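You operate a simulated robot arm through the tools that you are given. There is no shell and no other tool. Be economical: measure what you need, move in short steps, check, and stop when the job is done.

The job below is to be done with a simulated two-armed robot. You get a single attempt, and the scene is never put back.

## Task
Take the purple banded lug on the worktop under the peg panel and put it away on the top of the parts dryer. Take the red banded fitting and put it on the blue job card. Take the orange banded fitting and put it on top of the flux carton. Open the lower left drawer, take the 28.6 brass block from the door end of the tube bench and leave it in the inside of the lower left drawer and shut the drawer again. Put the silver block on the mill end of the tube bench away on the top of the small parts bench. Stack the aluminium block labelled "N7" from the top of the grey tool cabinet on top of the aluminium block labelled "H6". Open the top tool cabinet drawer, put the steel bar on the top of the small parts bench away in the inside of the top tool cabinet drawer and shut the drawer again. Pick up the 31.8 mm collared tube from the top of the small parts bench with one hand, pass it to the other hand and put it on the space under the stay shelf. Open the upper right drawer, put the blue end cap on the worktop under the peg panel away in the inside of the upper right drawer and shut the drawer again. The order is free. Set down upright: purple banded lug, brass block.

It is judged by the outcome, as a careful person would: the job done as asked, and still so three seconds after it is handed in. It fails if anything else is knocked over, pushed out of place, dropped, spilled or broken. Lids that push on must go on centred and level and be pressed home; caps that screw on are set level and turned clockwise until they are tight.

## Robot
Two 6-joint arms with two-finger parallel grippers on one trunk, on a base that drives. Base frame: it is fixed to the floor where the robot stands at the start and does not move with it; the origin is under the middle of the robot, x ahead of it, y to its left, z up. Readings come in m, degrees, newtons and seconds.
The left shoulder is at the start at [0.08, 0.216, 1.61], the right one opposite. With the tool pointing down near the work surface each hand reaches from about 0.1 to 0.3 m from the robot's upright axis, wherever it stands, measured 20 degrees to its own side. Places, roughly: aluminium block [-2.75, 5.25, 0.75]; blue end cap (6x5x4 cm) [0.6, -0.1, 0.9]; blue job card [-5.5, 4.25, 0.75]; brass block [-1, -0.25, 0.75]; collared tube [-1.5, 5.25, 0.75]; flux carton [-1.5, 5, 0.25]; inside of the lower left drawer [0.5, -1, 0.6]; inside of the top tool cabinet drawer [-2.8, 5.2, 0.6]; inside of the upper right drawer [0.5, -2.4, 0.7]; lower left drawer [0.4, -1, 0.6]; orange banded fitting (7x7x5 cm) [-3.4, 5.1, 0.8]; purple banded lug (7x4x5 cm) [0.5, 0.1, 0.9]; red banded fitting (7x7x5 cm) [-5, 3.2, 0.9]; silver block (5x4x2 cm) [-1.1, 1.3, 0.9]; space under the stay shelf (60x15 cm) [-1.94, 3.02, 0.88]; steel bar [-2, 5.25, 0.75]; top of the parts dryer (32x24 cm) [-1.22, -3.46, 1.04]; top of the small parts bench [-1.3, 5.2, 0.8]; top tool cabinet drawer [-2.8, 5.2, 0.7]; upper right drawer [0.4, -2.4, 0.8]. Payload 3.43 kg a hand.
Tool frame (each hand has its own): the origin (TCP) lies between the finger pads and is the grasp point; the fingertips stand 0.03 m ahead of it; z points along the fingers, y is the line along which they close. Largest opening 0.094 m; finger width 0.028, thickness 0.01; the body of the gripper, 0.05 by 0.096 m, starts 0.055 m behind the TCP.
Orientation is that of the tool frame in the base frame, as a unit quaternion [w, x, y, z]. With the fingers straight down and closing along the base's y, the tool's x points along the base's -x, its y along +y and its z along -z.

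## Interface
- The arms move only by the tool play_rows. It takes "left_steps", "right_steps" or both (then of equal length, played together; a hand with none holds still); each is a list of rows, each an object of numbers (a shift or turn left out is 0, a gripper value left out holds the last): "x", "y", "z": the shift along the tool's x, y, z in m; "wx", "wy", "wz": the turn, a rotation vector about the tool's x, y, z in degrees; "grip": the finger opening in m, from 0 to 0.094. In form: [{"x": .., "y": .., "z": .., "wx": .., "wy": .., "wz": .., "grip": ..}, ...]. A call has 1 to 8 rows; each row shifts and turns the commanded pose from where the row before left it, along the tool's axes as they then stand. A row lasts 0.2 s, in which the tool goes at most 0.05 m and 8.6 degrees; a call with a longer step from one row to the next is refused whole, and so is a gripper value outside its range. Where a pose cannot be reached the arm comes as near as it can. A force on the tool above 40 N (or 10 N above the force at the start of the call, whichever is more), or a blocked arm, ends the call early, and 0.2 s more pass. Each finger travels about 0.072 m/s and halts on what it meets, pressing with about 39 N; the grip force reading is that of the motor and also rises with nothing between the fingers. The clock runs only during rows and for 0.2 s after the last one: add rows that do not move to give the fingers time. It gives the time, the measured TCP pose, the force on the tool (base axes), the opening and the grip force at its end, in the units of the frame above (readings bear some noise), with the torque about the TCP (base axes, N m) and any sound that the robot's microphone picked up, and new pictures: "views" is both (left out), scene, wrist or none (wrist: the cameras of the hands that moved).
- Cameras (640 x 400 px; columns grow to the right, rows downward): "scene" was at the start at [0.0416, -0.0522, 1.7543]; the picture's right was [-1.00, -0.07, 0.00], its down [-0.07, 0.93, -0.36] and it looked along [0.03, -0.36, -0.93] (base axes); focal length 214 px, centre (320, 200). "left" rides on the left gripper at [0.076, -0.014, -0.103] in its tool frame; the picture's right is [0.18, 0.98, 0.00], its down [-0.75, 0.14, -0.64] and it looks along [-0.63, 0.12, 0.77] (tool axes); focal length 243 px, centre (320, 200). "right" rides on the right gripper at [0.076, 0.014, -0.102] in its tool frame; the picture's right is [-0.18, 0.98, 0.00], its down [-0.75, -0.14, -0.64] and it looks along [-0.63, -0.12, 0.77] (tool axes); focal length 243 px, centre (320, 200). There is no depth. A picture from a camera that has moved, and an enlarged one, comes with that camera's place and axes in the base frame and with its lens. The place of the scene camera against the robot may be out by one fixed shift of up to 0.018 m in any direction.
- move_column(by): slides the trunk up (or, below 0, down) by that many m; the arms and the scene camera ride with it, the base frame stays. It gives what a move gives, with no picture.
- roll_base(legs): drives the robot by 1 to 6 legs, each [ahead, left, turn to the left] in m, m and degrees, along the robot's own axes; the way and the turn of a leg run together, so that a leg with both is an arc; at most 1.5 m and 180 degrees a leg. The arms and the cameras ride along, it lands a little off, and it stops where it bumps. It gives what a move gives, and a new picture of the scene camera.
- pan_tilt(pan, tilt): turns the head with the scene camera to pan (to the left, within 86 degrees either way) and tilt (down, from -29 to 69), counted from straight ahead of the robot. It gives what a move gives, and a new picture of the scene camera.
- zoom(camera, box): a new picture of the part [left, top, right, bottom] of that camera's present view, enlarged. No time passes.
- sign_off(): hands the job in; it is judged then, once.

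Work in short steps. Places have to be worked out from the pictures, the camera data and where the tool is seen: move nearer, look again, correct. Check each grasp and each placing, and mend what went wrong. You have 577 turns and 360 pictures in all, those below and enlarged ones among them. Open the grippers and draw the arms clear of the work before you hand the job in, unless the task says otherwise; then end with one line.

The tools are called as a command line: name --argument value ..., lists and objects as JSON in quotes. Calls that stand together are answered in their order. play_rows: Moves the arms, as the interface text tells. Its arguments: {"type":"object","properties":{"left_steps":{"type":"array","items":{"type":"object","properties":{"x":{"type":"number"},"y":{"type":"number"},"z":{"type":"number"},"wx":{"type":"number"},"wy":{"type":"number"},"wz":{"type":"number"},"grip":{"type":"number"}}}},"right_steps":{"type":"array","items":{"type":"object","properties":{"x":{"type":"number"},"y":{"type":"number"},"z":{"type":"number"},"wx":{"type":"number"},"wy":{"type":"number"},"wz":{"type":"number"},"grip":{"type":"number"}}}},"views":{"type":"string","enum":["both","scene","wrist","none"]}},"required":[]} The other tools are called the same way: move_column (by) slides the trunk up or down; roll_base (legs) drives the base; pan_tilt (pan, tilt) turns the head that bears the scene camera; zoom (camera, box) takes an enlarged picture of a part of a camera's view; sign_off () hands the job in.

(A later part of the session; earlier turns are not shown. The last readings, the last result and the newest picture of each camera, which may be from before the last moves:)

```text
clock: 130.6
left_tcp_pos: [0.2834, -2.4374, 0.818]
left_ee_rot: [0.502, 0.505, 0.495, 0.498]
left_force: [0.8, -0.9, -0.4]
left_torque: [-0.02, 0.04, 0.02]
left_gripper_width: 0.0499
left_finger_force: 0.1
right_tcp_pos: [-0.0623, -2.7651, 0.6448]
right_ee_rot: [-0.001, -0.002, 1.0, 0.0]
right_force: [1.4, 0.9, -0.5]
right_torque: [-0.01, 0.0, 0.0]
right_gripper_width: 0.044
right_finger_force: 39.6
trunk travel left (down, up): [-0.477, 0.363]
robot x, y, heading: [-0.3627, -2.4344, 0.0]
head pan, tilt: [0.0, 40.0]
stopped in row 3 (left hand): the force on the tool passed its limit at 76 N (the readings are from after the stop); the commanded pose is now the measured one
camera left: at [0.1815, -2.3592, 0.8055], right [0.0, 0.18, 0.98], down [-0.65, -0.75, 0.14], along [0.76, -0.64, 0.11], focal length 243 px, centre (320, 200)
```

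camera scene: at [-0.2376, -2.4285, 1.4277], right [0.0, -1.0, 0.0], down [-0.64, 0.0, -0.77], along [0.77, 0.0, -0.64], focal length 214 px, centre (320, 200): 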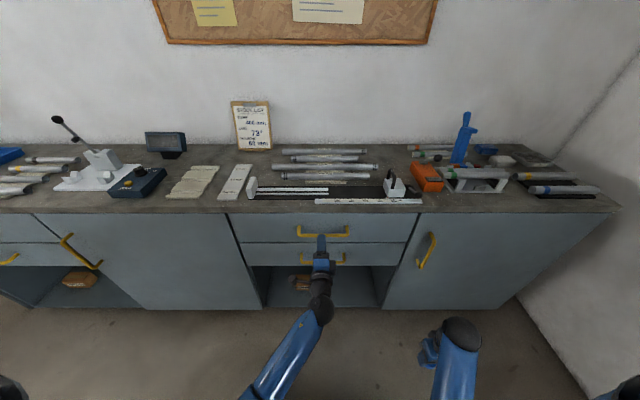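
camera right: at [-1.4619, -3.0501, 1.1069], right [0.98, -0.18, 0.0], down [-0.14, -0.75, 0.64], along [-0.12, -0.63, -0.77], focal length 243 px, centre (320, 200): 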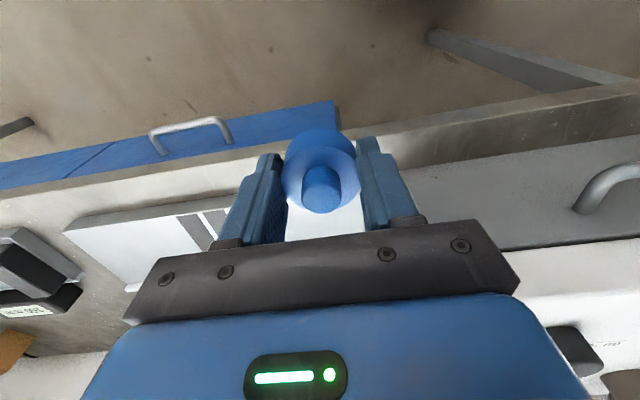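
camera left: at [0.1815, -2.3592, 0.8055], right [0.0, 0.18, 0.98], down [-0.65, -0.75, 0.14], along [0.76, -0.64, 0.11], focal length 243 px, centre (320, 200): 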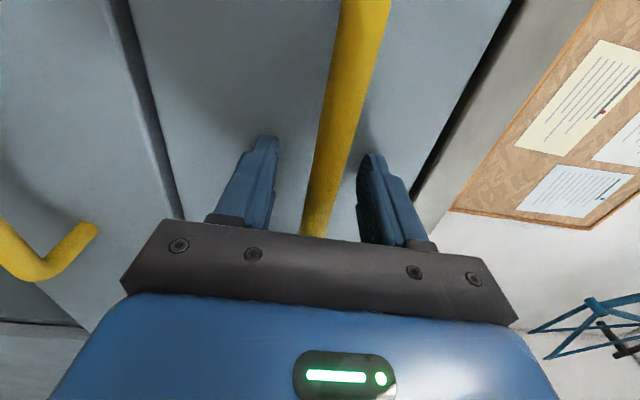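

Tips touched the drawer front; the bar is between the pads. Back 5 mm and close.

play_rows --left_steps '[{"z": -0.005}, {"grip": 0.03}, {"grip": 0.01}, {"grip": 0.0}, {}, {}]' --views "wrist"

```text
clock: 132.0
left_tcp_pos: [0.2804, -2.4394, 0.8187]
left_ee_rot: [0.501, 0.505, 0.495, 0.499]
left_force: [2.7, -0.5, 4.8]
left_torque: [-0.61, 0.03, 0.24]
left_gripper_width: 0.0183
left_finger_force: 45.1
right_tcp_pos: [-0.0611, -2.7652, 0.6444]
right_ee_rot: [0.0, -0.002, 1.0, -0.001]
right_force: [0.8, 0.1, 0.0]
right_torque: [0.03, -0.01, 0.0]
right_gripper_width: 0.0436
right_finger_force: 38.9
trunk travel left (down, up): [-0.477, 0.363]
robot x, y, heading: [-0.3602, -2.4338, 0.2]
head pan, tilt: [0.0, 40.0]
camera left: at [0.1782, -2.3596, 0.8049], right [0.0, 0.18, 0.98], down [-0.65, -0.75, 0.14], along [0.76, -0.64, 0.11], focal length 243 px, centre (320, 200)
```

left: 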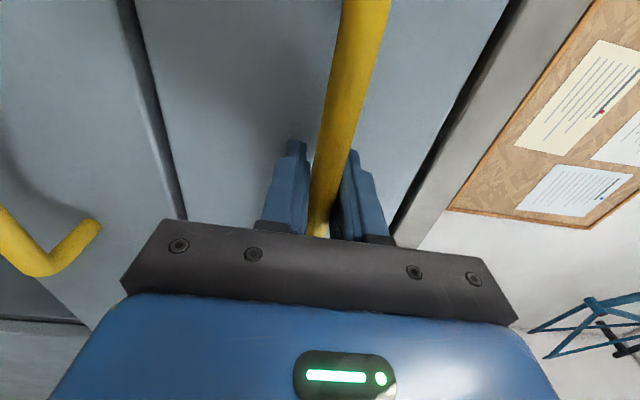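

Bar gripped (18 mm). Pull by driving back 0.25 m.

roll_base --legs '[[-0.25, 0, 0]]'

```text
clock: 133.8
left_tcp_pos: [0.0328, -2.4392, 0.8186]
left_ee_rot: [0.502, 0.506, 0.494, 0.498]
left_force: [2.3, 7.3, 8.5]
left_torque: [-0.51, 0.06, 0.78]
left_gripper_width: 0.0184
left_finger_force: 44.8
right_tcp_pos: [-0.309, -2.7656, 0.6441]
right_ee_rot: [-0.002, -0.001, 1.0, -0.001]
right_force: [-0.1, 0.0, -0.3]
right_torque: [0.02, 0.02, 0.0]
right_gripper_width: 0.0436
right_finger_force: 38.8
trunk travel left (down, up): [-0.477, 0.363]
robot x, y, heading: [-0.6058, -2.4286, -0.2]
head pan, tilt: [0.0, 40.0]
camera scene: at [-0.4862, -2.4268, 1.4278], right [0.0, -1.0, 0.0], down [-0.64, 0.0, -0.77], along [0.77, 0.0, -0.64], focal length 214 px, centre (320, 200)
```

scene: 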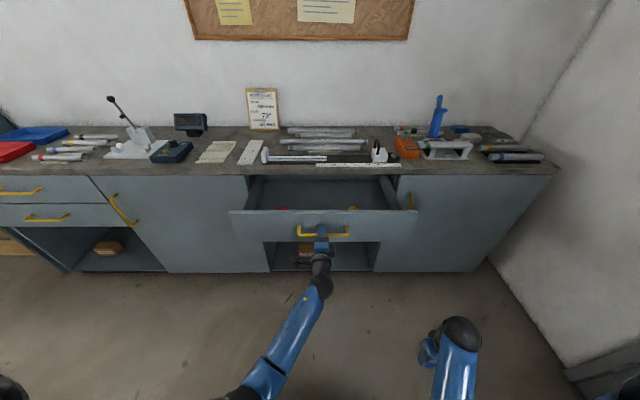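

Drawer is open 25 cm. Release the handle and back off.

play_rows --left_steps '[{"grip": 0.03}, {"grip": 0.05}, {}, {"z": -0.03}, {"z": -0.04}, {"z": -0.04}]' --views "none"

move_column --by 0.3

pan_tilt --pan 0 --tilt 50

```text
clock: 135.2
left_tcp_pos: [-0.0789, -2.4378, 0.8179]
left_ee_rot: [0.502, 0.506, 0.495, 0.498]
left_force: [0.3, 0.1, -0.3]
left_torque: [-0.02, 0.01, 0.01]
left_gripper_width: 0.0503
left_finger_force: 0.0
right_tcp_pos: [-0.3085, -2.7655, 0.6444]
right_ee_rot: [-0.001, -0.001, 1.0, 0.0]
right_force: [-0.1, 0.3, -0.4]
right_torque: [-0.01, 0.02, -0.01]
right_gripper_width: 0.0436
right_finger_force: 38.6
trunk travel left (down, up): [-0.477, 0.363]
robot x, y, heading: [-0.6087, -2.4289, -0.3]
head pan, tilt: [0.0, 40.0]
```

```text
clock: 138.2
left_tcp_pos: [-0.0761, -2.4372, 1.1164]
left_ee_rot: [0.502, 0.506, 0.495, 0.497]
left_force: [0.6, 0.1, -0.2]
left_torque: [-0.04, 0.02, -0.03]
left_gripper_width: 0.0498
left_finger_force: 0.1
right_tcp_pos: [-0.3098, -2.7652, 0.9454]
right_ee_rot: [-0.001, 0.0, 1.0, -0.001]
right_force: [-0.2, 0.5, -0.5]
right_torque: [-0.01, 0.0, -0.02]
right_gripper_width: 0.0435
right_finger_force: 38.9
trunk travel left (down, up): [-0.777, 0.063]
robot x, y, heading: [-0.6094, -2.4335, -0.2]
head pan, tilt: [0.0, 40.0]
```

```text
clock: 138.9
left_tcp_pos: [-0.0756, -2.4378, 1.1165]
left_ee_rot: [0.502, 0.506, 0.494, 0.498]
left_force: [-0.5, 0.0, -0.9]
left_torque: [0.0, 0.0, 0.0]
left_gripper_width: 0.0499
left_finger_force: 0.1
right_tcp_pos: [-0.308, -2.7663, 0.9447]
right_ee_rot: [0.0, -0.001, 1.0, 0.0]
right_force: [-1.0, -0.9, 0.1]
right_torque: [0.0, -0.02, -0.02]
right_gripper_width: 0.0433
right_finger_force: 39.3
trunk travel left (down, up): [-0.777, 0.063]
robot x, y, heading: [-0.6121, -2.4303, -0.1]
head pan, tilt: [0.0, 50.0]
camera scene: at [-0.4932, -2.4282, 1.7135], right [0.0, -1.0, 0.0], down [-0.77, 0.0, -0.64], along [0.64, 0.0, -0.77], focal length 214 px, centre (320, 200)
```

scene: 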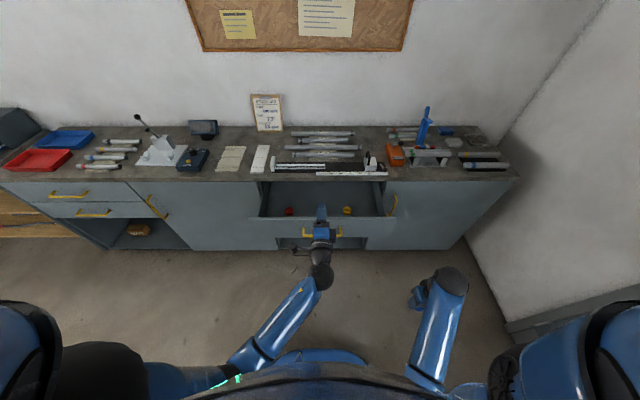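

Zoom on the open drawer.

zoom --camera "scene" --box '[240, 170, 410, 250]'

```text
3.76 times, centred on (325, 210) of scene
camera zoom: at [-0.4932, -2.4282, 1.7135], right [0.0, -1.0, 0.0], down [-0.77, 0.0, -0.64], along [0.64, 0.0, -0.77], focal length 807 px, centre (301, 162)
```

zoom: 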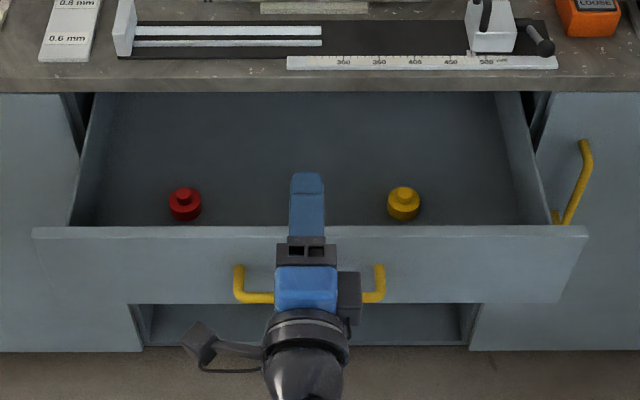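

Red and yellow caps lie inside; centre (0.19, −2.42) is free. I move the left hand aside/back and extend the right one forward.

play_rows --left_steps '[{"x": 0.03, "z": -0.03}, {"x": 0.03, "z": -0.03}, {"x": 0.03, "z": -0.03}, {"x": 0.03, "z": -0.03}, {"x": 0.03}, {"x": 0.02}]' --right_steps '[{"x": -0.04, "y": 0.02}, {"x": -0.04, "y": 0.02}, {"x": -0.04, "y": 0.02}, {"x": -0.04, "y": 0.02}, {"x": -0.04, "y": 0.02}, {"x": -0.02, "y": 0.02}]' --views "none"

```text
clock: 140.3
left_tcp_pos: [-0.1941, -2.2653, 1.1194]
left_ee_rot: [0.502, 0.506, 0.495, 0.498]
left_force: [-0.2, -0.9, -0.2]
left_torque: [-0.01, 0.01, -0.01]
left_gripper_width: 0.0502
left_finger_force: 0.0
right_tcp_pos: [-0.0878, -2.6463, 0.9418]
right_ee_rot: [-0.002, -0.001, 1.0, 0.0]
right_force: [0.2, -0.7, -0.8]
right_torque: [0.02, -0.01, 0.01]
right_gripper_width: 0.0436
right_finger_force: 39.4
trunk travel left (down, up): [-0.777, 0.063]
robot x, y, heading: [-0.6023, -2.4341, -0.2]
head pan, tilt: [0.0, 50.0]
```

Drive ahead 0.27 and left 0.225 so the cap is above the drawer.

roll_base --legs '[[0.27, 0.225, 0]]'

play_rows --right_steps '[{}]' --views "wrist"

```text
clock: 142.6
left_tcp_pos: [0.074, -2.0414, 1.1201]
left_ee_rot: [0.502, 0.506, 0.493, 0.499]
left_force: [-0.2, -0.1, 0.4]
left_torque: [0.0, -0.01, 0.03]
left_gripper_width: 0.0498
left_finger_force: 0.0
right_tcp_pos: [0.1794, -2.4234, 0.9437]
right_ee_rot: [0.0, 0.0, 1.0, 0.0]
right_force: [-0.7, -0.3, 0.2]
right_torque: [0.02, 0.01, 0.03]
right_gripper_width: 0.0436
right_finger_force: 38.7
trunk travel left (down, up): [-0.777, 0.063]
robot x, y, heading: [-0.3334, -2.2079, 0.0]
head pan, tilt: [0.0, 50.0]
camera scene: at [-0.2259, -2.2056, 1.7137], right [0.0, -1.0, 0.0], down [-0.76, 0.0, -0.64], along [0.64, 0.0, -0.76], focal length 214 px, centre (320, 200)
```

scene: 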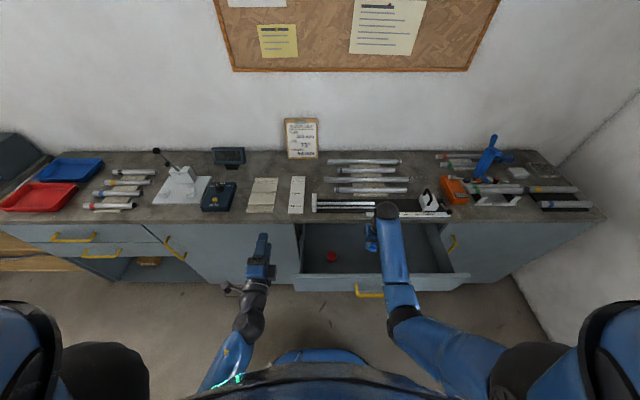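

```text
clock: 143.0
left_tcp_pos: [0.0762, -2.0403, 1.1182]
left_ee_rot: [0.501, 0.505, 0.496, 0.498]
left_force: [-0.2, 0.2, -0.5]
left_torque: [-0.01, 0.01, 0.0]
left_gripper_width: 0.0501
left_finger_force: 0.0
right_tcp_pos: [0.1818, -2.4214, 0.9429]
right_ee_rot: [-0.001, -0.001, 1.0, 0.0]
right_force: [-1.0, 0.7, 0.6]
right_torque: [0.03, -0.01, -0.03]
right_gripper_width: 0.0436
right_finger_force: 39.1
trunk travel left (down, up): [-0.777, 0.063]
robot x, y, heading: [-0.337, -2.2084, -0.3]
head pan, tilt: [0.0, 50.0]
camera right: at [0.1069, -2.408, 1.0453], right [0.18, 0.98, 0.0], down [0.76, -0.14, 0.64], along [0.63, -0.12, -0.77], focal length 243 px, centre (320, 200)
```

right: 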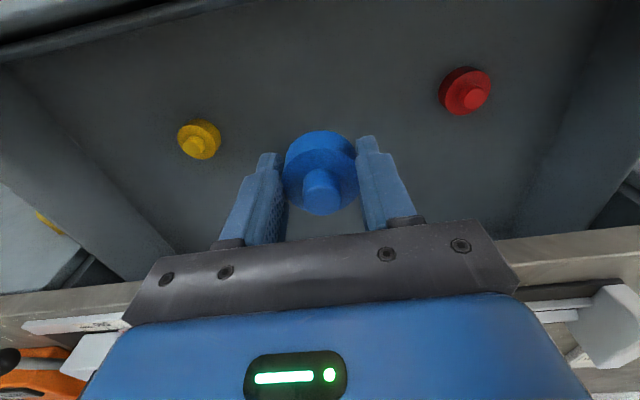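

Clear. Lower the trunk 10 cm, then in small arm steps until contact.

move_column --by -0.1

play_rows --right_steps '[{"z": 0.01}, {"z": 0.01}, {"z": 0.01}, {}]' --views "wrist"

```text
clock: 144.3
left_tcp_pos: [0.0745, -2.0413, 1.0203]
left_ee_rot: [0.502, 0.505, 0.495, 0.498]
left_force: [-0.2, -0.1, -0.2]
left_torque: [0.02, 0.0, -0.01]
left_gripper_width: 0.05
left_finger_force: 0.1
right_tcp_pos: [0.1808, -2.4213, 0.8431]
right_ee_rot: [-0.001, -0.001, 1.0, 0.0]
right_force: [0.5, 0.1, -0.5]
right_torque: [-0.01, 0.02, -0.03]
right_gripper_width: 0.0436
right_finger_force: 39.0
trunk travel left (down, up): [-0.677, 0.163]
robot x, y, heading: [-0.3382, -2.2072, -0.1]
head pan, tilt: [0.0, 50.0]
```

```text
clock: 145.3
left_tcp_pos: [0.0767, -2.0396, 1.0196]
left_ee_rot: [0.502, 0.505, 0.495, 0.498]
left_force: [0.3, 0.6, -0.3]
left_torque: [0.01, 0.01, 0.01]
left_gripper_width: 0.0498
left_finger_force: 0.0
right_tcp_pos: [0.1813, -2.4223, 0.8131]
right_ee_rot: [-0.001, 0.0, 1.0, 0.0]
right_force: [-0.5, 0.6, -0.5]
right_torque: [-0.04, 0.01, 0.04]
right_gripper_width: 0.0434
right_finger_force: 39.4
trunk travel left (down, up): [-0.677, 0.163]
robot x, y, heading: [-0.3384, -2.2111, -0.1]
head pan, tilt: [0.0, 50.0]
camera right: at [0.1065, -2.4087, 0.9156], right [0.18, 0.98, 0.0], down [0.76, -0.14, 0.64], along [0.63, -0.12, -0.77], focal length 243 px, centre (320, 200)
```

right: 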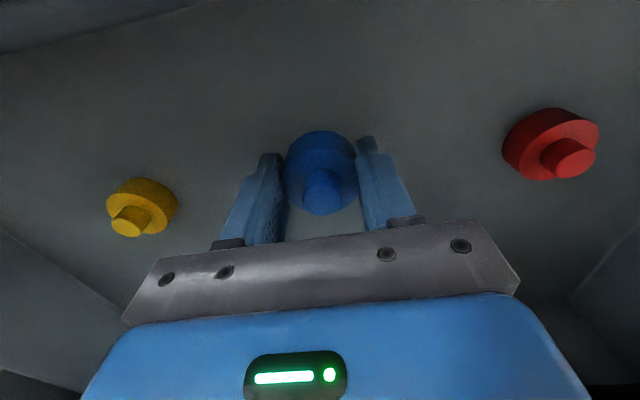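

Drawer floor est. ≈0.755; lower 2 cm then small steps.

play_rows --right_steps '[{"z": 0.01}, {"z": 0.008}, {"z": 0.004}, {"z": 0.004}, {"z": 0.004}, {"z": 0.004}, {}]' --views "none"

```text
clock: 146.9
left_tcp_pos: [0.0764, -2.0403, 1.0184]
left_ee_rot: [0.501, 0.506, 0.495, 0.498]
left_force: [-0.4, 0.0, -0.9]
left_torque: [0.01, 0.0, -0.02]
left_gripper_width: 0.0502
left_finger_force: 0.1
right_tcp_pos: [0.182, -2.4231, 0.78]
right_ee_rot: [-0.001, 0.0, 1.0, 0.0]
right_force: [2.9, 0.0, 6.9]
right_torque: [0.04, 0.95, -0.04]
right_gripper_width: 0.0437
right_finger_force: 38.8
trunk travel left (down, up): [-0.677, 0.163]
robot x, y, heading: [-0.3386, -2.2084, -0.0]
head pan, tilt: [0.0, 50.0]
```

Contact (7 N). Open and lift.

play_rows --right_steps '[{"grip": 0.05}, {"grip": 0.065}, {"grip": 0.08}, {}, {"z": -0.02}, {"z": -0.03}, {"z": -0.03}]' --views "wrist"

```text
clock: 148.5
left_tcp_pos: [0.0748, -2.0395, 1.0194]
left_ee_rot: [0.502, 0.506, 0.495, 0.498]
left_force: [-0.5, 0.5, -1.0]
left_torque: [0.02, 0.02, 0.0]
left_gripper_width: 0.0502
left_finger_force: 0.0
right_tcp_pos: [0.1813, -2.4203, 0.8586]
right_ee_rot: [-0.001, 0.0, 1.0, -0.001]
right_force: [-0.7, 0.4, -0.4]
right_torque: [0.07, -0.02, 0.01]
right_gripper_width: 0.0801
right_finger_force: 0.0
trunk travel left (down, up): [-0.677, 0.163]
robot x, y, heading: [-0.3391, -2.2052, -0.3]
head pan, tilt: [0.0, 50.0]
camera right: at [0.1068, -2.4073, 0.9609], right [0.18, 0.98, 0.0], down [0.75, -0.14, 0.64], along [0.63, -0.12, -0.77], focal length 243 px, centre (320, 200)
```

right: 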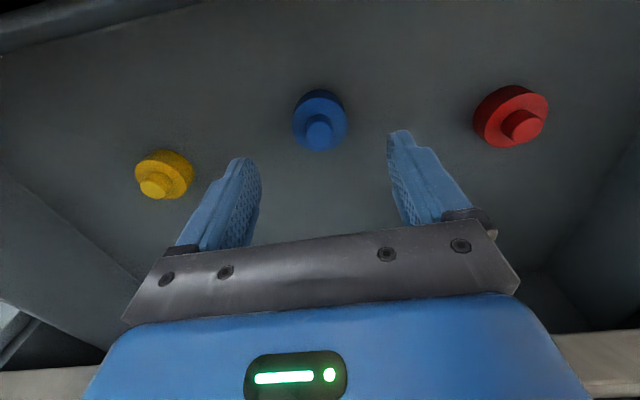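

Cap is in. Raise, back away, then use the left hand straddling the handle to push the drawer shut.

move_column --by 0.09

roll_base --legs '[[-0.4, 0, 0], [0, -0.4, 0]]'

```text
clock: 149.8
left_tcp_pos: [0.0745, -2.0403, 1.11]
left_ee_rot: [0.502, 0.505, 0.495, 0.498]
left_force: [0.0, 0.6, 0.2]
left_torque: [0.0, 0.03, -0.03]
left_gripper_width: 0.0497
left_finger_force: 0.1
right_tcp_pos: [0.1809, -2.4206, 0.9481]
right_ee_rot: [-0.002, -0.002, 1.0, 0.0]
right_force: [0.1, -0.1, 0.5]
right_torque: [0.02, 0.01, 0.02]
right_gripper_width: 0.08
right_finger_force: 0.0
trunk travel left (down, up): [-0.767, 0.073]
robot x, y, heading: [-0.3387, -2.2047, 0.1]
head pan, tilt: [0.0, 50.0]
```

```text
clock: 154.3
left_tcp_pos: [-0.3202, -2.4354, 1.11]
left_ee_rot: [0.503, 0.506, 0.494, 0.497]
left_force: [0.5, 0.2, 0.5]
left_torque: [0.01, 0.03, -0.02]
left_gripper_width: 0.0499
left_finger_force: 0.0
right_tcp_pos: [-0.2163, -2.8158, 0.9499]
right_ee_rot: [-0.001, 0.001, 1.0, -0.001]
right_force: [-0.1, 0.7, 0.0]
right_torque: [-0.04, 0.03, 0.03]
right_gripper_width: 0.08
right_finger_force: 0.0
trunk travel left (down, up): [-0.767, 0.073]
robot x, y, heading: [-0.7344, -2.6026, -0.3]
head pan, tilt: [0.0, 50.0]
camera scene: at [-0.6201, -2.5962, 1.7035], right [-0.01, -1.0, 0.0], down [-0.77, 0.0, -0.64], along [0.64, -0.01, -0.77], focal length 214 px, centre (320, 200)
```

scene: 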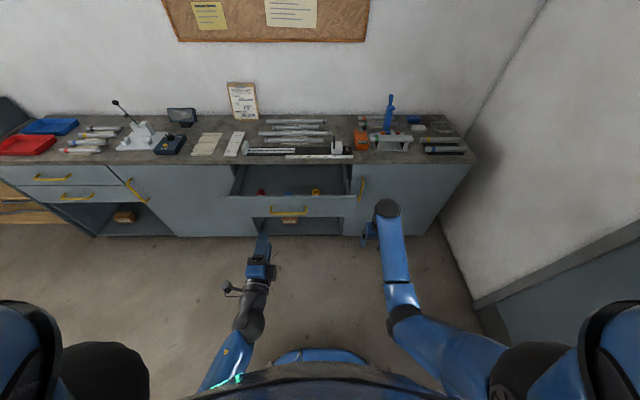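

Retract the right hand, extend the left, and lower the trunk to handle height.

play_rows --right_steps '[{"x": 0.045}, {"x": 0.045}, {"x": 0.045}, {"x": 0.045}, {"x": 0.03}]' --left_steps '[{"z": 0.04}, {"z": 0.04}, {"z": 0.04}, {"z": 0.03}, {}]' --views "none"

move_column --by -0.29

roll_base --legs '[[0.12, 0, 0.3]]'

```text
clock: 155.5
left_tcp_pos: [-0.1713, -2.4404, 1.1103]
left_ee_rot: [0.502, 0.507, 0.493, 0.497]
left_force: [-0.9, 0.6, -0.6]
left_torque: [-0.02, 0.0, -0.01]
left_gripper_width: 0.0501
left_finger_force: 0.1
right_tcp_pos: [-0.4273, -2.8195, 0.9479]
right_ee_rot: [0.0, 0.0, 1.0, 0.0]
right_force: [0.0, -0.7, -0.6]
right_torque: [0.02, -0.01, 0.0]
right_gripper_width: 0.0799
right_finger_force: 0.0
trunk travel left (down, up): [-0.767, 0.073]
robot x, y, heading: [-0.7311, -2.6005, -0.3]
head pan, tilt: [0.0, 50.0]
```

```text
clock: 158.4
left_tcp_pos: [-0.172, -2.4419, 0.8207]
left_ee_rot: [0.503, 0.507, 0.493, 0.497]
left_force: [0.0, -0.4, 0.2]
left_torque: [0.02, -0.01, -0.03]
left_gripper_width: 0.0501
left_finger_force: 0.0
right_tcp_pos: [-0.426, -2.8198, 0.6581]
right_ee_rot: [-0.002, 0.001, 1.0, 0.0]
right_force: [0.0, -0.3, 0.0]
right_torque: [0.01, -0.04, 0.01]
right_gripper_width: 0.0799
right_finger_force: 0.0
trunk travel left (down, up): [-0.477, 0.363]
robot x, y, heading: [-0.7379, -2.5999, -0.5]
head pan, tilt: [0.0, 50.0]
```

```text
clock: 159.7
left_tcp_pos: [-0.0533, -2.4401, 0.8202]
left_ee_rot: [0.503, 0.506, 0.495, 0.497]
left_force: [0.4, -0.3, -0.5]
left_torque: [-0.02, 0.01, 0.02]
left_gripper_width: 0.0501
left_finger_force: 0.1
right_tcp_pos: [-0.3086, -2.8194, 0.6578]
right_ee_rot: [-0.001, -0.001, 1.0, 0.0]
right_force: [-0.5, -0.8, -0.7]
right_torque: [-0.03, -0.02, 0.0]
right_gripper_width: 0.08
right_finger_force: 0.1
trunk travel left (down, up): [-0.477, 0.363]
robot x, y, heading: [-0.6154, -2.6048, -0.0]
head pan, tilt: [0.0, 50.0]
camera scene: at [-0.5027, -2.5995, 1.4135], right [0.0, -1.0, 0.0], down [-0.77, 0.0, -0.64], along [0.64, 0.0, -0.77], focal length 214 px, centre (320, 200)
```

scene: 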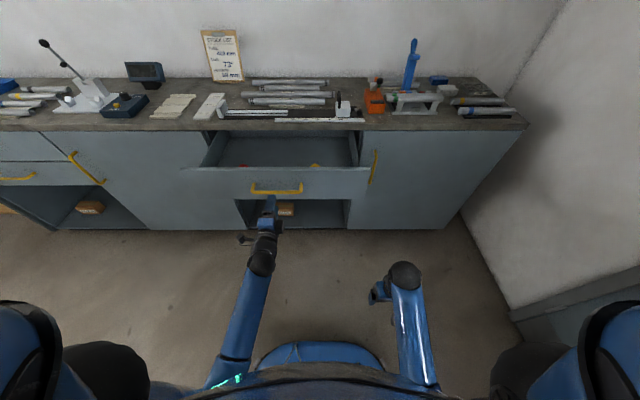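

Same height and y as when gripping. Push by driving forward.

roll_base --legs '[[0.325, 0, 0]]'

```text
clock: 161.8
left_tcp_pos: [0.2732, -2.4407, 0.8202]
left_ee_rot: [0.501, 0.506, 0.495, 0.497]
left_force: [-0.2, 0.3, -0.3]
left_torque: [0.0, 0.01, 0.01]
left_gripper_width: 0.05
left_finger_force: 0.0
right_tcp_pos: [0.0181, -2.8181, 0.6575]
right_ee_rot: [-0.002, -0.002, 1.0, 0.0]
right_force: [0.1, 0.0, 0.2]
right_torque: [0.04, 0.0, -0.03]
right_gripper_width: 0.0798
right_finger_force: 0.1
trunk travel left (down, up): [-0.477, 0.363]
robot x, y, heading: [-0.2921, -2.6063, -0.1]
head pan, tilt: [0.0, 50.0]
camera scene: at [-0.1766, -2.6, 1.4135], right [0.0, -1.0, 0.0], down [-0.77, 0.0, -0.64], along [0.64, 0.0, -0.77], focal length 214 px, centre (320, 200)
```

scene: 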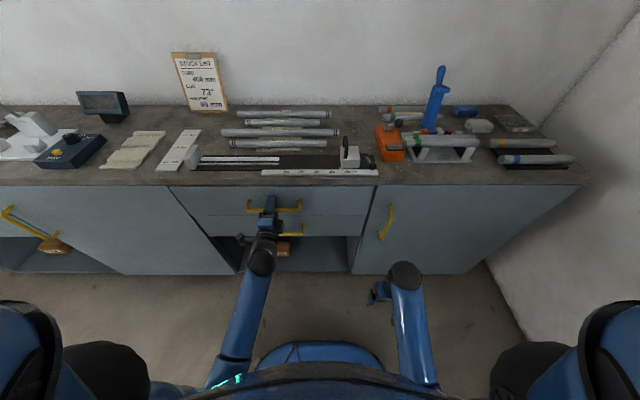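

Almost closed. Push the last centimetres with the arm until resistance.

play_rows --left_steps '[{"z": 0.01}, {"z": 0.01}, {"z": 0.01}, {}]' --views "wrist"

zoom --camera "scene" --box '[150, 160, 400, 290]'

```text
clock: 162.4
left_tcp_pos: [0.284, -2.4416, 0.8194]
left_ee_rot: [0.502, 0.506, 0.494, 0.498]
left_force: [-29.1, -2.5, 2.3]
left_torque: [-0.05, -0.92, 0.27]
left_gripper_width: 0.051
left_finger_force: 1.2
right_tcp_pos: [0.0169, -2.8182, 0.6579]
right_ee_rot: [-0.001, -0.002, 1.0, 0.0]
right_force: [0.1, -0.1, -1.0]
right_torque: [0.0, 0.04, 0.02]
right_gripper_width: 0.0799
right_finger_force: 0.0
trunk travel left (down, up): [-0.477, 0.363]
robot x, y, heading: [-0.2912, -2.602, -0.0]
head pan, tilt: [0.0, 50.0]
stopped in row 2 (left hand): the force on the tool passed its limit at 42 N (the readings are from after the stop); the commanded pose is now the measured one
camera left: at [0.1824, -2.3622, 0.8062], right [0.0, 0.18, 0.98], down [-0.65, -0.74, 0.14], along [0.76, -0.64, 0.11], focal length 243 px, centre (320, 200)
```

left: 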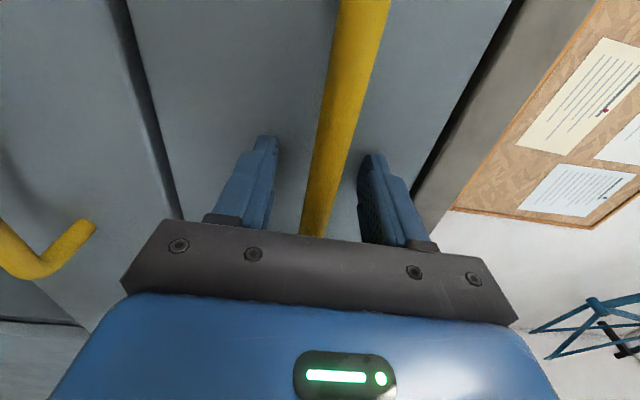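

```text
2.56 times, centred on (275, 225) of scene
camera zoom: at [-0.1788, -2.5999, 1.4136], right [0.0, -1.0, 0.0], down [-0.77, 0.0, -0.64], along [0.64, 0.0, -0.77], focal length 549 px, centre (435, 136)
```

zoom: 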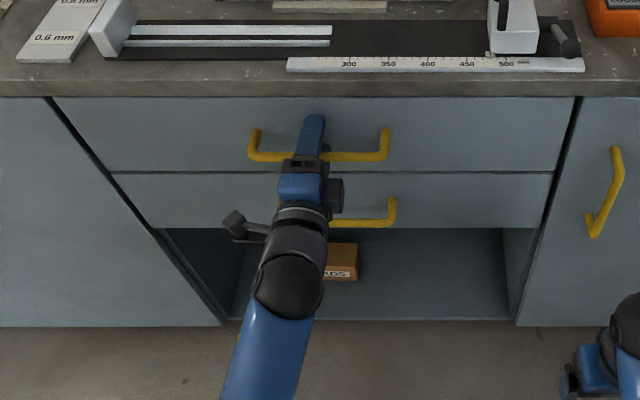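

Drawer shut. Back off, retract the left hand, and go toward the tube bench's door end: drive to about (−0.95, −1.2) and face +y.

play_rows --left_steps '[{"z": -0.04}, {"z": -0.04}, {"z": -0.04}, {"z": -0.04}]' --views "none"

roll_base --legs '[[-0.6, 0, 0], [0, 1.2, 0], [0, 0, 90]]'

```text
clock: 163.4
left_tcp_pos: [0.1269, -2.4355, 0.8195]
left_ee_rot: [0.502, 0.506, 0.495, 0.497]
left_force: [0.1, 0.4, -0.2]
left_torque: [0.02, 0.04, 0.0]
left_gripper_width: 0.0499
left_finger_force: 0.0
right_tcp_pos: [0.0185, -2.8179, 0.657]
right_ee_rot: [-0.001, -0.002, 1.0, -0.001]
right_force: [-1.2, -0.2, 0.6]
right_torque: [0.0, 0.01, 0.0]
right_gripper_width: 0.08
right_finger_force: 0.0
trunk travel left (down, up): [-0.477, 0.363]
robot x, y, heading: [-0.2933, -2.6017, -0.3]
head pan, tilt: [0.0, 50.0]
```

```text
clock: 176.5
left_tcp_pos: [-1.1066, -0.978, 0.8193]
left_ee_rot: [-0.009, -0.004, 0.708, 0.706]
left_force: [-0.5, 0.4, -0.1]
left_torque: [0.0, -0.01, -0.01]
left_gripper_width: 0.0497
left_finger_force: 0.1
right_tcp_pos: [-0.7206, -1.0757, 0.657]
right_ee_rot: [0.002, 0.72, -0.694, 0.001]
right_force: [-0.6, 1.1, -0.9]
right_torque: [0.02, 0.0, -0.01]
right_gripper_width: 0.0799
right_finger_force: 0.0
trunk travel left (down, up): [-0.477, 0.363]
robot x, y, heading: [-0.9254, -1.3962, 91.7]
head pan, tilt: [0.0, 50.0]
camera scene: at [-0.9226, -1.2814, 1.4135], right [1.0, 0.03, 0.0], down [0.02, -0.77, -0.64], along [-0.02, 0.64, -0.77], focal length 214 px, centre (320, 200)
```

scene: 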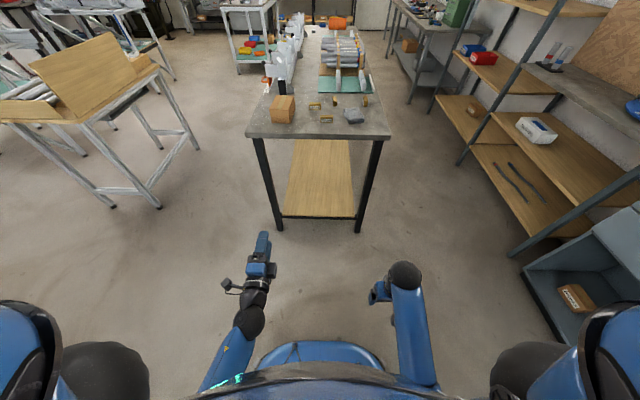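

I see the bench; zoom on its door end.

zoom --camera "scene" --box '[230, 60, 410, 150]'

```text
3.56 times, centred on (320, 105) of scene
camera zoom: at [-0.9226, -1.2814, 1.4135], right [1.0, 0.03, 0.0], down [0.02, -0.77, -0.64], along [-0.02, 0.64, -0.77], focal length 763 px, centre (320, 538)
```

zoom: 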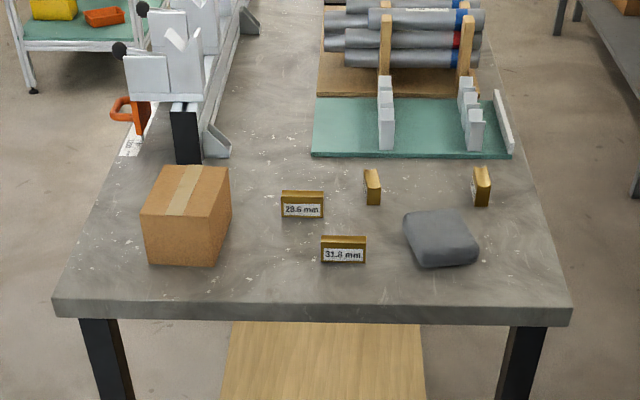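

28.6 mm block identified. Raise the trunk 0.2 m, extend the right hand, then drive closer.

move_column --by 0.2

play_rows --right_steps '[{"x": -0.045}, {"x": -0.045}, {"x": -0.045}, {"x": -0.045}, {"x": -0.045}, {"x": -0.03}]' --views "none"

roll_base --legs '[[0.5, 0, -1.7]]'

play_rows --right_steps '[{}]' --views "wrist"

```text
clock: 178.7
left_tcp_pos: [-1.1069, -0.9788, 1.019]
left_ee_rot: [-0.01, -0.003, 0.708, 0.706]
left_force: [0.0, 0.4, -0.8]
left_torque: [-0.02, 0.01, -0.01]
left_gripper_width: 0.0498
left_finger_force: 0.0
right_tcp_pos: [-0.7202, -1.075, 0.8576]
right_ee_rot: [0.001, 0.72, -0.694, 0.001]
right_force: [-0.7, -0.6, -0.1]
right_torque: [-0.01, -0.03, -0.03]
right_gripper_width: 0.0801
right_finger_force: 0.0
trunk travel left (down, up): [-0.677, 0.163]
robot x, y, heading: [-0.9298, -1.39, 92.0]
head pan, tilt: [0.0, 50.0]
```

```text
clock: 180.1
left_tcp_pos: [-1.1075, -0.9777, 1.0184]
left_ee_rot: [-0.009, -0.004, 0.709, 0.705]
left_force: [0.8, 0.0, -1.8]
left_torque: [0.0, -0.02, -0.01]
left_gripper_width: 0.0501
left_finger_force: 0.1
right_tcp_pos: [-0.7301, -0.8196, 0.8563]
right_ee_rot: [0.002, 0.72, -0.694, 0.001]
right_force: [0.6, 0.2, -0.5]
right_torque: [0.0, 0.02, -0.02]
right_gripper_width: 0.0802
right_finger_force: 0.0
trunk travel left (down, up): [-0.677, 0.163]
robot x, y, heading: [-0.9262, -1.391, 92.2]
head pan, tilt: [0.0, 50.0]
```

```text
clock: 182.3
left_tcp_pos: [-1.1088, -0.6027, 1.0173]
left_ee_rot: [-0.004, 0.002, 0.709, 0.705]
left_force: [0.4, 1.0, 0.4]
left_torque: [-0.01, 0.0, -0.03]
left_gripper_width: 0.0503
left_finger_force: 0.1
right_tcp_pos: [-0.7293, -0.4601, 0.854]
right_ee_rot: [0.013, 0.709, -0.705, 0.016]
right_force: [2.4, -9.6, 0.0]
right_torque: [0.06, 0.03, -0.57]
right_gripper_width: 0.0802
right_finger_force: 0.3
trunk travel left (down, up): [-0.677, 0.163]
robot x, y, heading: [-0.9373, -1.0223, 91.0]
head pan, tilt: [0.0, 50.0]
stopped in leg 1: the force on the tool passed its limit at 146 N (the readings are from after the stop); the commanded pose is now the measured one
camera scene: at [-0.9289, -0.9069, 1.6132], right [1.0, 0.02, 0.0], down [0.01, -0.77, -0.64], along [-0.01, 0.64, -0.77], focal length 214 px, centre (320, 200)
```

scene: 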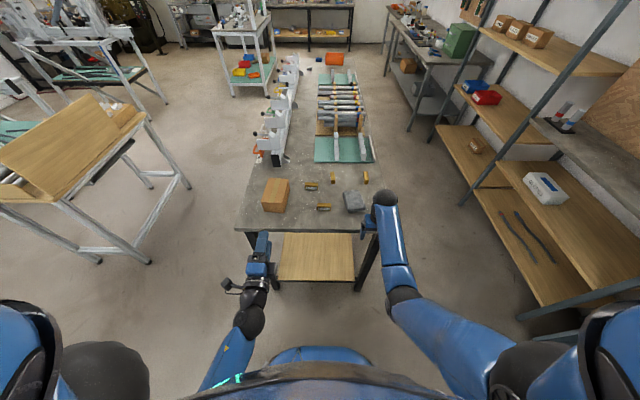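

```text
clock: 182.7
left_tcp_pos: [-1.1115, -0.6049, 1.0192]
left_ee_rot: [-0.006, 0.002, 0.709, 0.706]
left_force: [-0.7, 0.9, 0.0]
left_torque: [0.04, -0.04, -0.01]
left_gripper_width: 0.0501
left_finger_force: 0.1
right_tcp_pos: [-0.7315, -0.4593, 0.8555]
right_ee_rot: [0.011, 0.71, -0.704, 0.014]
right_force: [-0.5, -5.3, 3.6]
right_torque: [0.07, -0.19, -0.32]
right_gripper_width: 0.0798
right_finger_force: 0.0
trunk travel left (down, up): [-0.677, 0.163]
robot x, y, heading: [-0.9353, -1.0206, 91.0]
head pan, tilt: [0.0, 50.0]
camera right: at [-0.7433, -0.5335, 0.9607], right [-0.98, 0.18, -0.01], down [0.13, 0.78, 0.62], along [0.12, 0.61, -0.79], focal length 243 px, centre (320, 200)
```

right: 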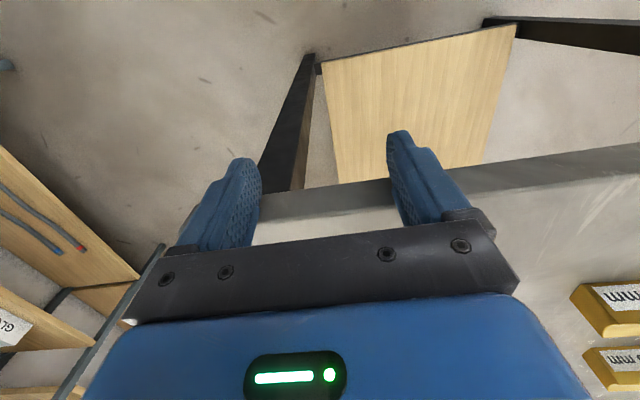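

The hand hit the bench edge — the bench top is higher than assumed. Back off and check the items.

roll_base --legs '[[-0.12, 0, 0]]'

zoom --camera "scene" --box '[230, 130, 410, 240]'

```text
clock: 184.0
left_tcp_pos: [-1.1076, -0.7186, 1.018]
left_ee_rot: [-0.005, 0.002, 0.709, 0.705]
left_force: [-0.5, -0.8, -0.6]
left_torque: [-0.03, 0.03, -0.01]
left_gripper_width: 0.0502
left_finger_force: 0.1
right_tcp_pos: [-0.7266, -0.5739, 0.8546]
right_ee_rot: [0.011, 0.71, -0.704, 0.014]
right_force: [0.2, 0.0, -1.0]
right_torque: [0.01, -0.03, -0.02]
right_gripper_width: 0.0798
right_finger_force: 0.0
trunk travel left (down, up): [-0.677, 0.163]
robot x, y, heading: [-0.9358, -1.1356, 91.1]
head pan, tilt: [0.0, 50.0]
camera scene: at [-0.928, -1.0234, 1.6131], right [1.0, 0.02, 0.0], down [0.01, -0.77, -0.64], along [-0.01, 0.64, -0.77], focal length 214 px, centre (320, 200)
```

scene: 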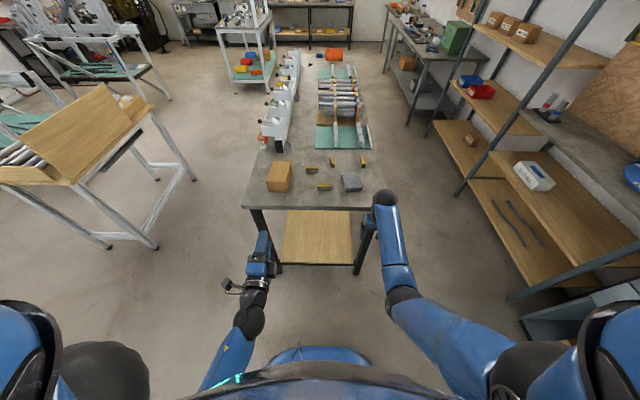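

```text
3.56 times, centred on (320, 185) of scene
camera zoom: at [-0.928, -1.0234, 1.6131], right [1.0, 0.02, 0.0], down [0.01, -0.77, -0.64], along [-0.01, 0.64, -0.77], focal length 763 px, centre (320, 253)
```

zoom: 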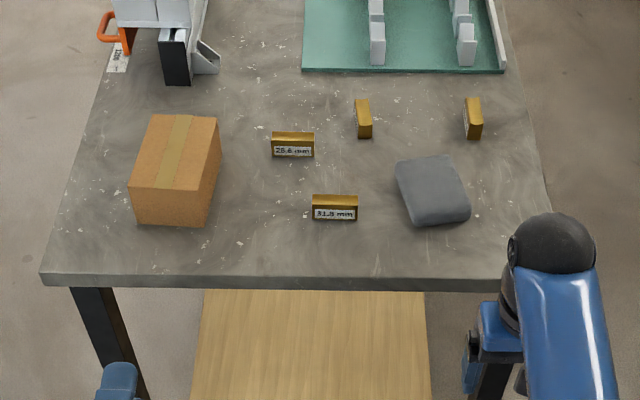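

All items undisturbed. Bench edge y≈−0.445, top ≈0.87; 28.6 block ≈(−0.98, −0.23). Raise the trunk, shift sideways and approach.

move_column --by 0.13

play_rows --right_steps '[{"y": 0.04, "wx": 0.8, "wy": 0}, {"y": 0.04}, {}]' --views "none"

roll_base --legs '[[0, 0.16, -1], [0.2, 0, 0]]'

play_rows --right_steps '[{}]' --views "wrist"

```text
clock: 185.6
left_tcp_pos: [-1.1094, -0.7221, 1.1489]
left_ee_rot: [-0.005, 0.002, 0.708, 0.706]
left_force: [0.0, -0.8, -0.8]
left_torque: [-0.03, 0.03, -0.02]
left_gripper_width: 0.05
left_finger_force: 0.0
right_tcp_pos: [-0.7283, -0.5759, 0.9864]
right_ee_rot: [0.01, 0.71, -0.704, 0.013]
right_force: [0.1, 0.2, -0.4]
right_torque: [-0.03, 0.0, -0.01]
right_gripper_width: 0.0797
right_finger_force: 0.1
trunk travel left (down, up): [-0.807, 0.033]
robot x, y, heading: [-0.9323, -1.1396, 90.9]
head pan, tilt: [0.0, 50.0]
```

```text
clock: 186.3
left_tcp_pos: [-1.1079, -0.7206, 1.1496]
left_ee_rot: [-0.005, 0.001, 0.708, 0.706]
left_force: [0.5, 0.1, -0.2]
left_torque: [0.03, 0.0, 0.0]
left_gripper_width: 0.0499
left_finger_force: 0.0
right_tcp_pos: [-0.8074, -0.5782, 0.9861]
right_ee_rot: [0.005, 0.71, -0.704, 0.017]
right_force: [1.1, 1.1, 0.5]
right_torque: [0.01, -0.02, -0.01]
right_gripper_width: 0.08
right_finger_force: 0.1
trunk travel left (down, up): [-0.807, 0.033]
robot x, y, heading: [-0.9342, -1.1349, 91.0]
head pan, tilt: [0.0, 50.0]
```

```text
clock: 188.9
left_tcp_pos: [-1.259, -0.5252, 1.1501]
left_ee_rot: [0.002, 0.008, 0.707, 0.707]
left_force: [-0.1, 0.3, -0.1]
left_torque: [0.02, -0.05, 0.03]
left_gripper_width: 0.05
left_finger_force: 0.1
right_tcp_pos: [-0.9549, -0.3877, 0.9887]
right_ee_rot: [-0.004, -0.703, 0.711, -0.017]
right_force: [-0.3, -0.1, 0.8]
right_torque: [0.03, 0.0, 0.02]
right_gripper_width: 0.0798
right_finger_force: 0.0
trunk travel left (down, up): [-0.807, 0.033]
robot x, y, heading: [-1.0944, -0.9426, 90.1]
head pan, tilt: [0.0, 50.0]
camera scene: at [-1.0839, -0.8356, 1.744], right [1.0, 0.0, 0.0], down [0.0, -0.76, -0.65], along [0.0, 0.65, -0.76], focal length 214 px, centre (320, 200)
```

scene: 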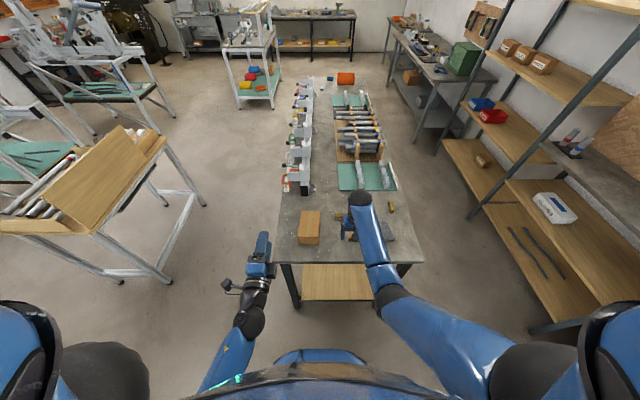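

```text
clock: 189.3
left_tcp_pos: [-1.2599, -0.5187, 1.1489]
left_ee_rot: [0.001, 0.008, 0.709, 0.705]
left_force: [0.0, 0.2, -0.2]
left_torque: [0.0, -0.01, -0.03]
left_gripper_width: 0.0503
left_finger_force: 0.1
right_tcp_pos: [-0.9564, -0.3821, 0.9836]
right_ee_rot: [-0.006, -0.704, 0.71, -0.018]
right_force: [0.2, 0.7, -0.3]
right_torque: [-0.03, -0.02, 0.02]
right_gripper_width: 0.0802
right_finger_force: 0.1
trunk travel left (down, up): [-0.807, 0.033]
robot x, y, heading: [-1.0878, -0.9379, 90.0]
head pan, tilt: [0.0, 50.0]
camera right: at [-0.9714, -0.4554, 1.0898], right [-0.98, 0.19, -0.02], down [0.14, 0.77, 0.62], along [0.14, 0.6, -0.79], focal length 243 px, centre (320, 200)
```

right: 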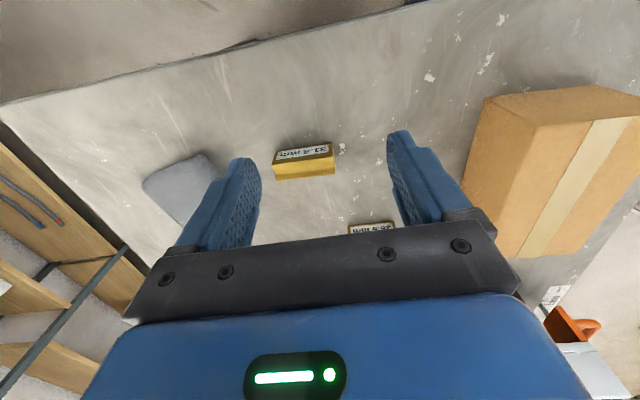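

31.8 block at (−0.93, −0.35), 28.6 at (−0.985, −0.265). Drive 7 cm and reach out 5 cm, with a small levelling turn.

roll_base --legs '[[0.07, 0.025, 0]]'

play_rows --right_steps '[{"x": -0.025, "wy": -1.9, "grip": 0.09}, {"x": -0.02, "z": 0.01}, {}]' --views "wrist"

```text
clock: 190.4
left_tcp_pos: [-1.2801, -0.4597, 1.1535]
left_ee_rot: [0.0, 0.009, 0.706, 0.709]
left_force: [1.1, -0.7, -0.7]
left_torque: [-0.01, -0.02, 0.01]
left_gripper_width: 0.0497
left_finger_force: 0.1
right_tcp_pos: [-0.9775, -0.3232, 0.9906]
right_ee_rot: [-0.004, -0.703, 0.711, -0.015]
right_force: [-0.1, -0.5, 0.4]
right_torque: [0.06, 0.02, 0.01]
right_gripper_width: 0.0799
right_finger_force: 0.0
trunk travel left (down, up): [-0.807, 0.033]
robot x, y, heading: [-1.1154, -0.8688, 89.9]
head pan, tilt: [0.0, 50.0]
camera scene: at [-1.1036, -0.7747, 1.7446], right [1.0, 0.0, 0.0], down [0.0, -0.76, -0.65], along [0.0, 0.65, -0.76], focal length 214 px, centre (320, 200)
```

scene: 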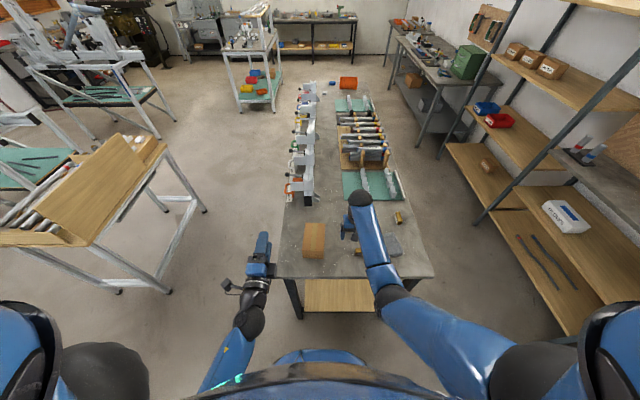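

```text
clock: 191.2
left_tcp_pos: [-1.2824, -0.4531, 1.1489]
left_ee_rot: [0.001, 0.007, 0.709, 0.706]
left_force: [0.1, -0.2, 0.9]
left_torque: [0.02, 0.0, 0.03]
left_gripper_width: 0.0501
left_finger_force: 0.0
right_tcp_pos: [-0.9778, -0.2704, 0.9753]
right_ee_rot: [0.006, -0.704, 0.71, -0.007]
right_force: [-1.7, 0.9, 0.2]
right_torque: [0.0, 0.01, -0.01]
right_gripper_width: 0.0902
right_finger_force: 0.0
trunk travel left (down, up): [-0.807, 0.033]
robot x, y, heading: [-1.1134, -0.8699, 90.1]
head pan, tilt: [0.0, 50.0]
camera right: at [-0.9934, -0.3465, 1.0771], right [-0.98, 0.19, -0.02], down [0.14, 0.75, 0.64], along [0.14, 0.63, -0.77], focal length 243 px, centre (320, 200)
```

right: 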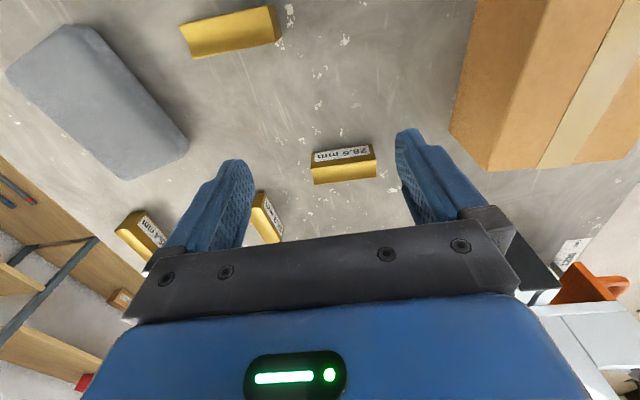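

28.6 block at ≈(−0.988, −0.229). Shift over it and descend 4 cm.

play_rows --right_steps '[{"x": -0.02, "y": 0.005, "grip": 0.082}, {"x": -0.02, "y": 0.005}, {"z": 0.02}, {"z": 0.02}, {}]' --views "wrist"

```text
clock: 192.4
left_tcp_pos: [-1.2836, -0.4524, 1.148]
left_ee_rot: [0.002, 0.008, 0.709, 0.705]
left_force: [-0.5, -0.2, 0.5]
left_torque: [0.02, -0.01, 0.01]
left_gripper_width: 0.05
left_finger_force: 0.0
right_tcp_pos: [-0.9876, -0.2292, 0.9344]
right_ee_rot: [0.006, -0.703, 0.711, -0.006]
right_force: [0.2, 0.8, -0.4]
right_torque: [0.04, -0.02, -0.04]
right_gripper_width: 0.0818
right_finger_force: 0.1
trunk travel left (down, up): [-0.807, 0.033]
robot x, y, heading: [-1.1149, -0.8744, 89.9]
head pan, tilt: [0.0, 50.0]
camera right: at [-1.0024, -0.3058, 1.0365], right [-0.98, 0.19, -0.02], down [0.14, 0.75, 0.64], along [0.14, 0.63, -0.76], focal length 243 px, centre (320, 200)
```

right: 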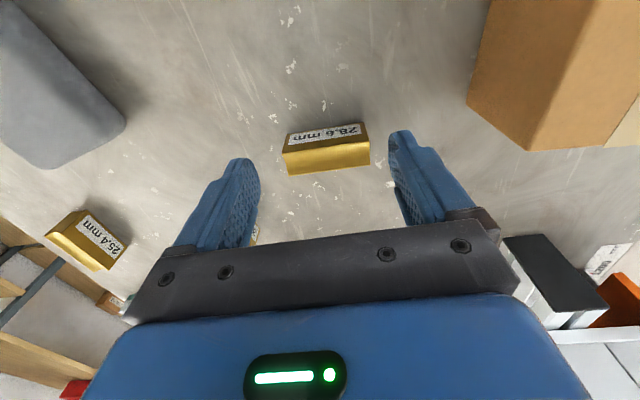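

Block top ≈0.90, well under the hand. Descend 26 mm and close.

play_rows --right_steps '[{"z": 0.014}, {"z": 0.01}, {"grip": 0.065}, {"grip": 0.05}, {"grip": 0.03}, {"grip": 0.02}, {}]' --views "wrist"

```text
clock: 194.0
left_tcp_pos: [-1.283, -0.452, 1.1486]
left_ee_rot: [0.002, 0.008, 0.709, 0.705]
left_force: [-0.8, 0.8, 0.2]
left_torque: [0.0, -0.02, -0.01]
left_gripper_width: 0.0499
left_finger_force: 0.1
right_tcp_pos: [-0.9884, -0.2295, 0.9109]
right_ee_rot: [0.006, -0.704, 0.71, -0.007]
right_force: [-0.3, -0.1, -0.7]
right_torque: [-0.05, 0.03, 0.01]
right_gripper_width: 0.0597
right_finger_force: 39.0
trunk travel left (down, up): [-0.807, 0.033]
robot x, y, heading: [-1.1166, -0.8702, 90.0]
head pan, tilt: [0.0, 50.0]
camera right: at [-1.0028, -0.3058, 1.0126], right [-0.98, 0.19, -0.02], down [0.14, 0.75, 0.64], along [0.14, 0.63, -0.77], focal length 243 px, centre (320, 200)
```

right: 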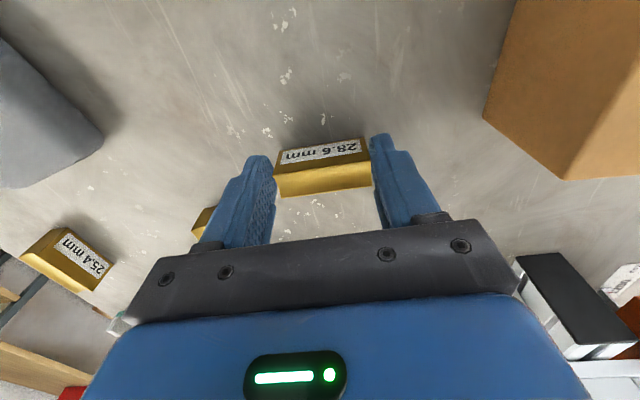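

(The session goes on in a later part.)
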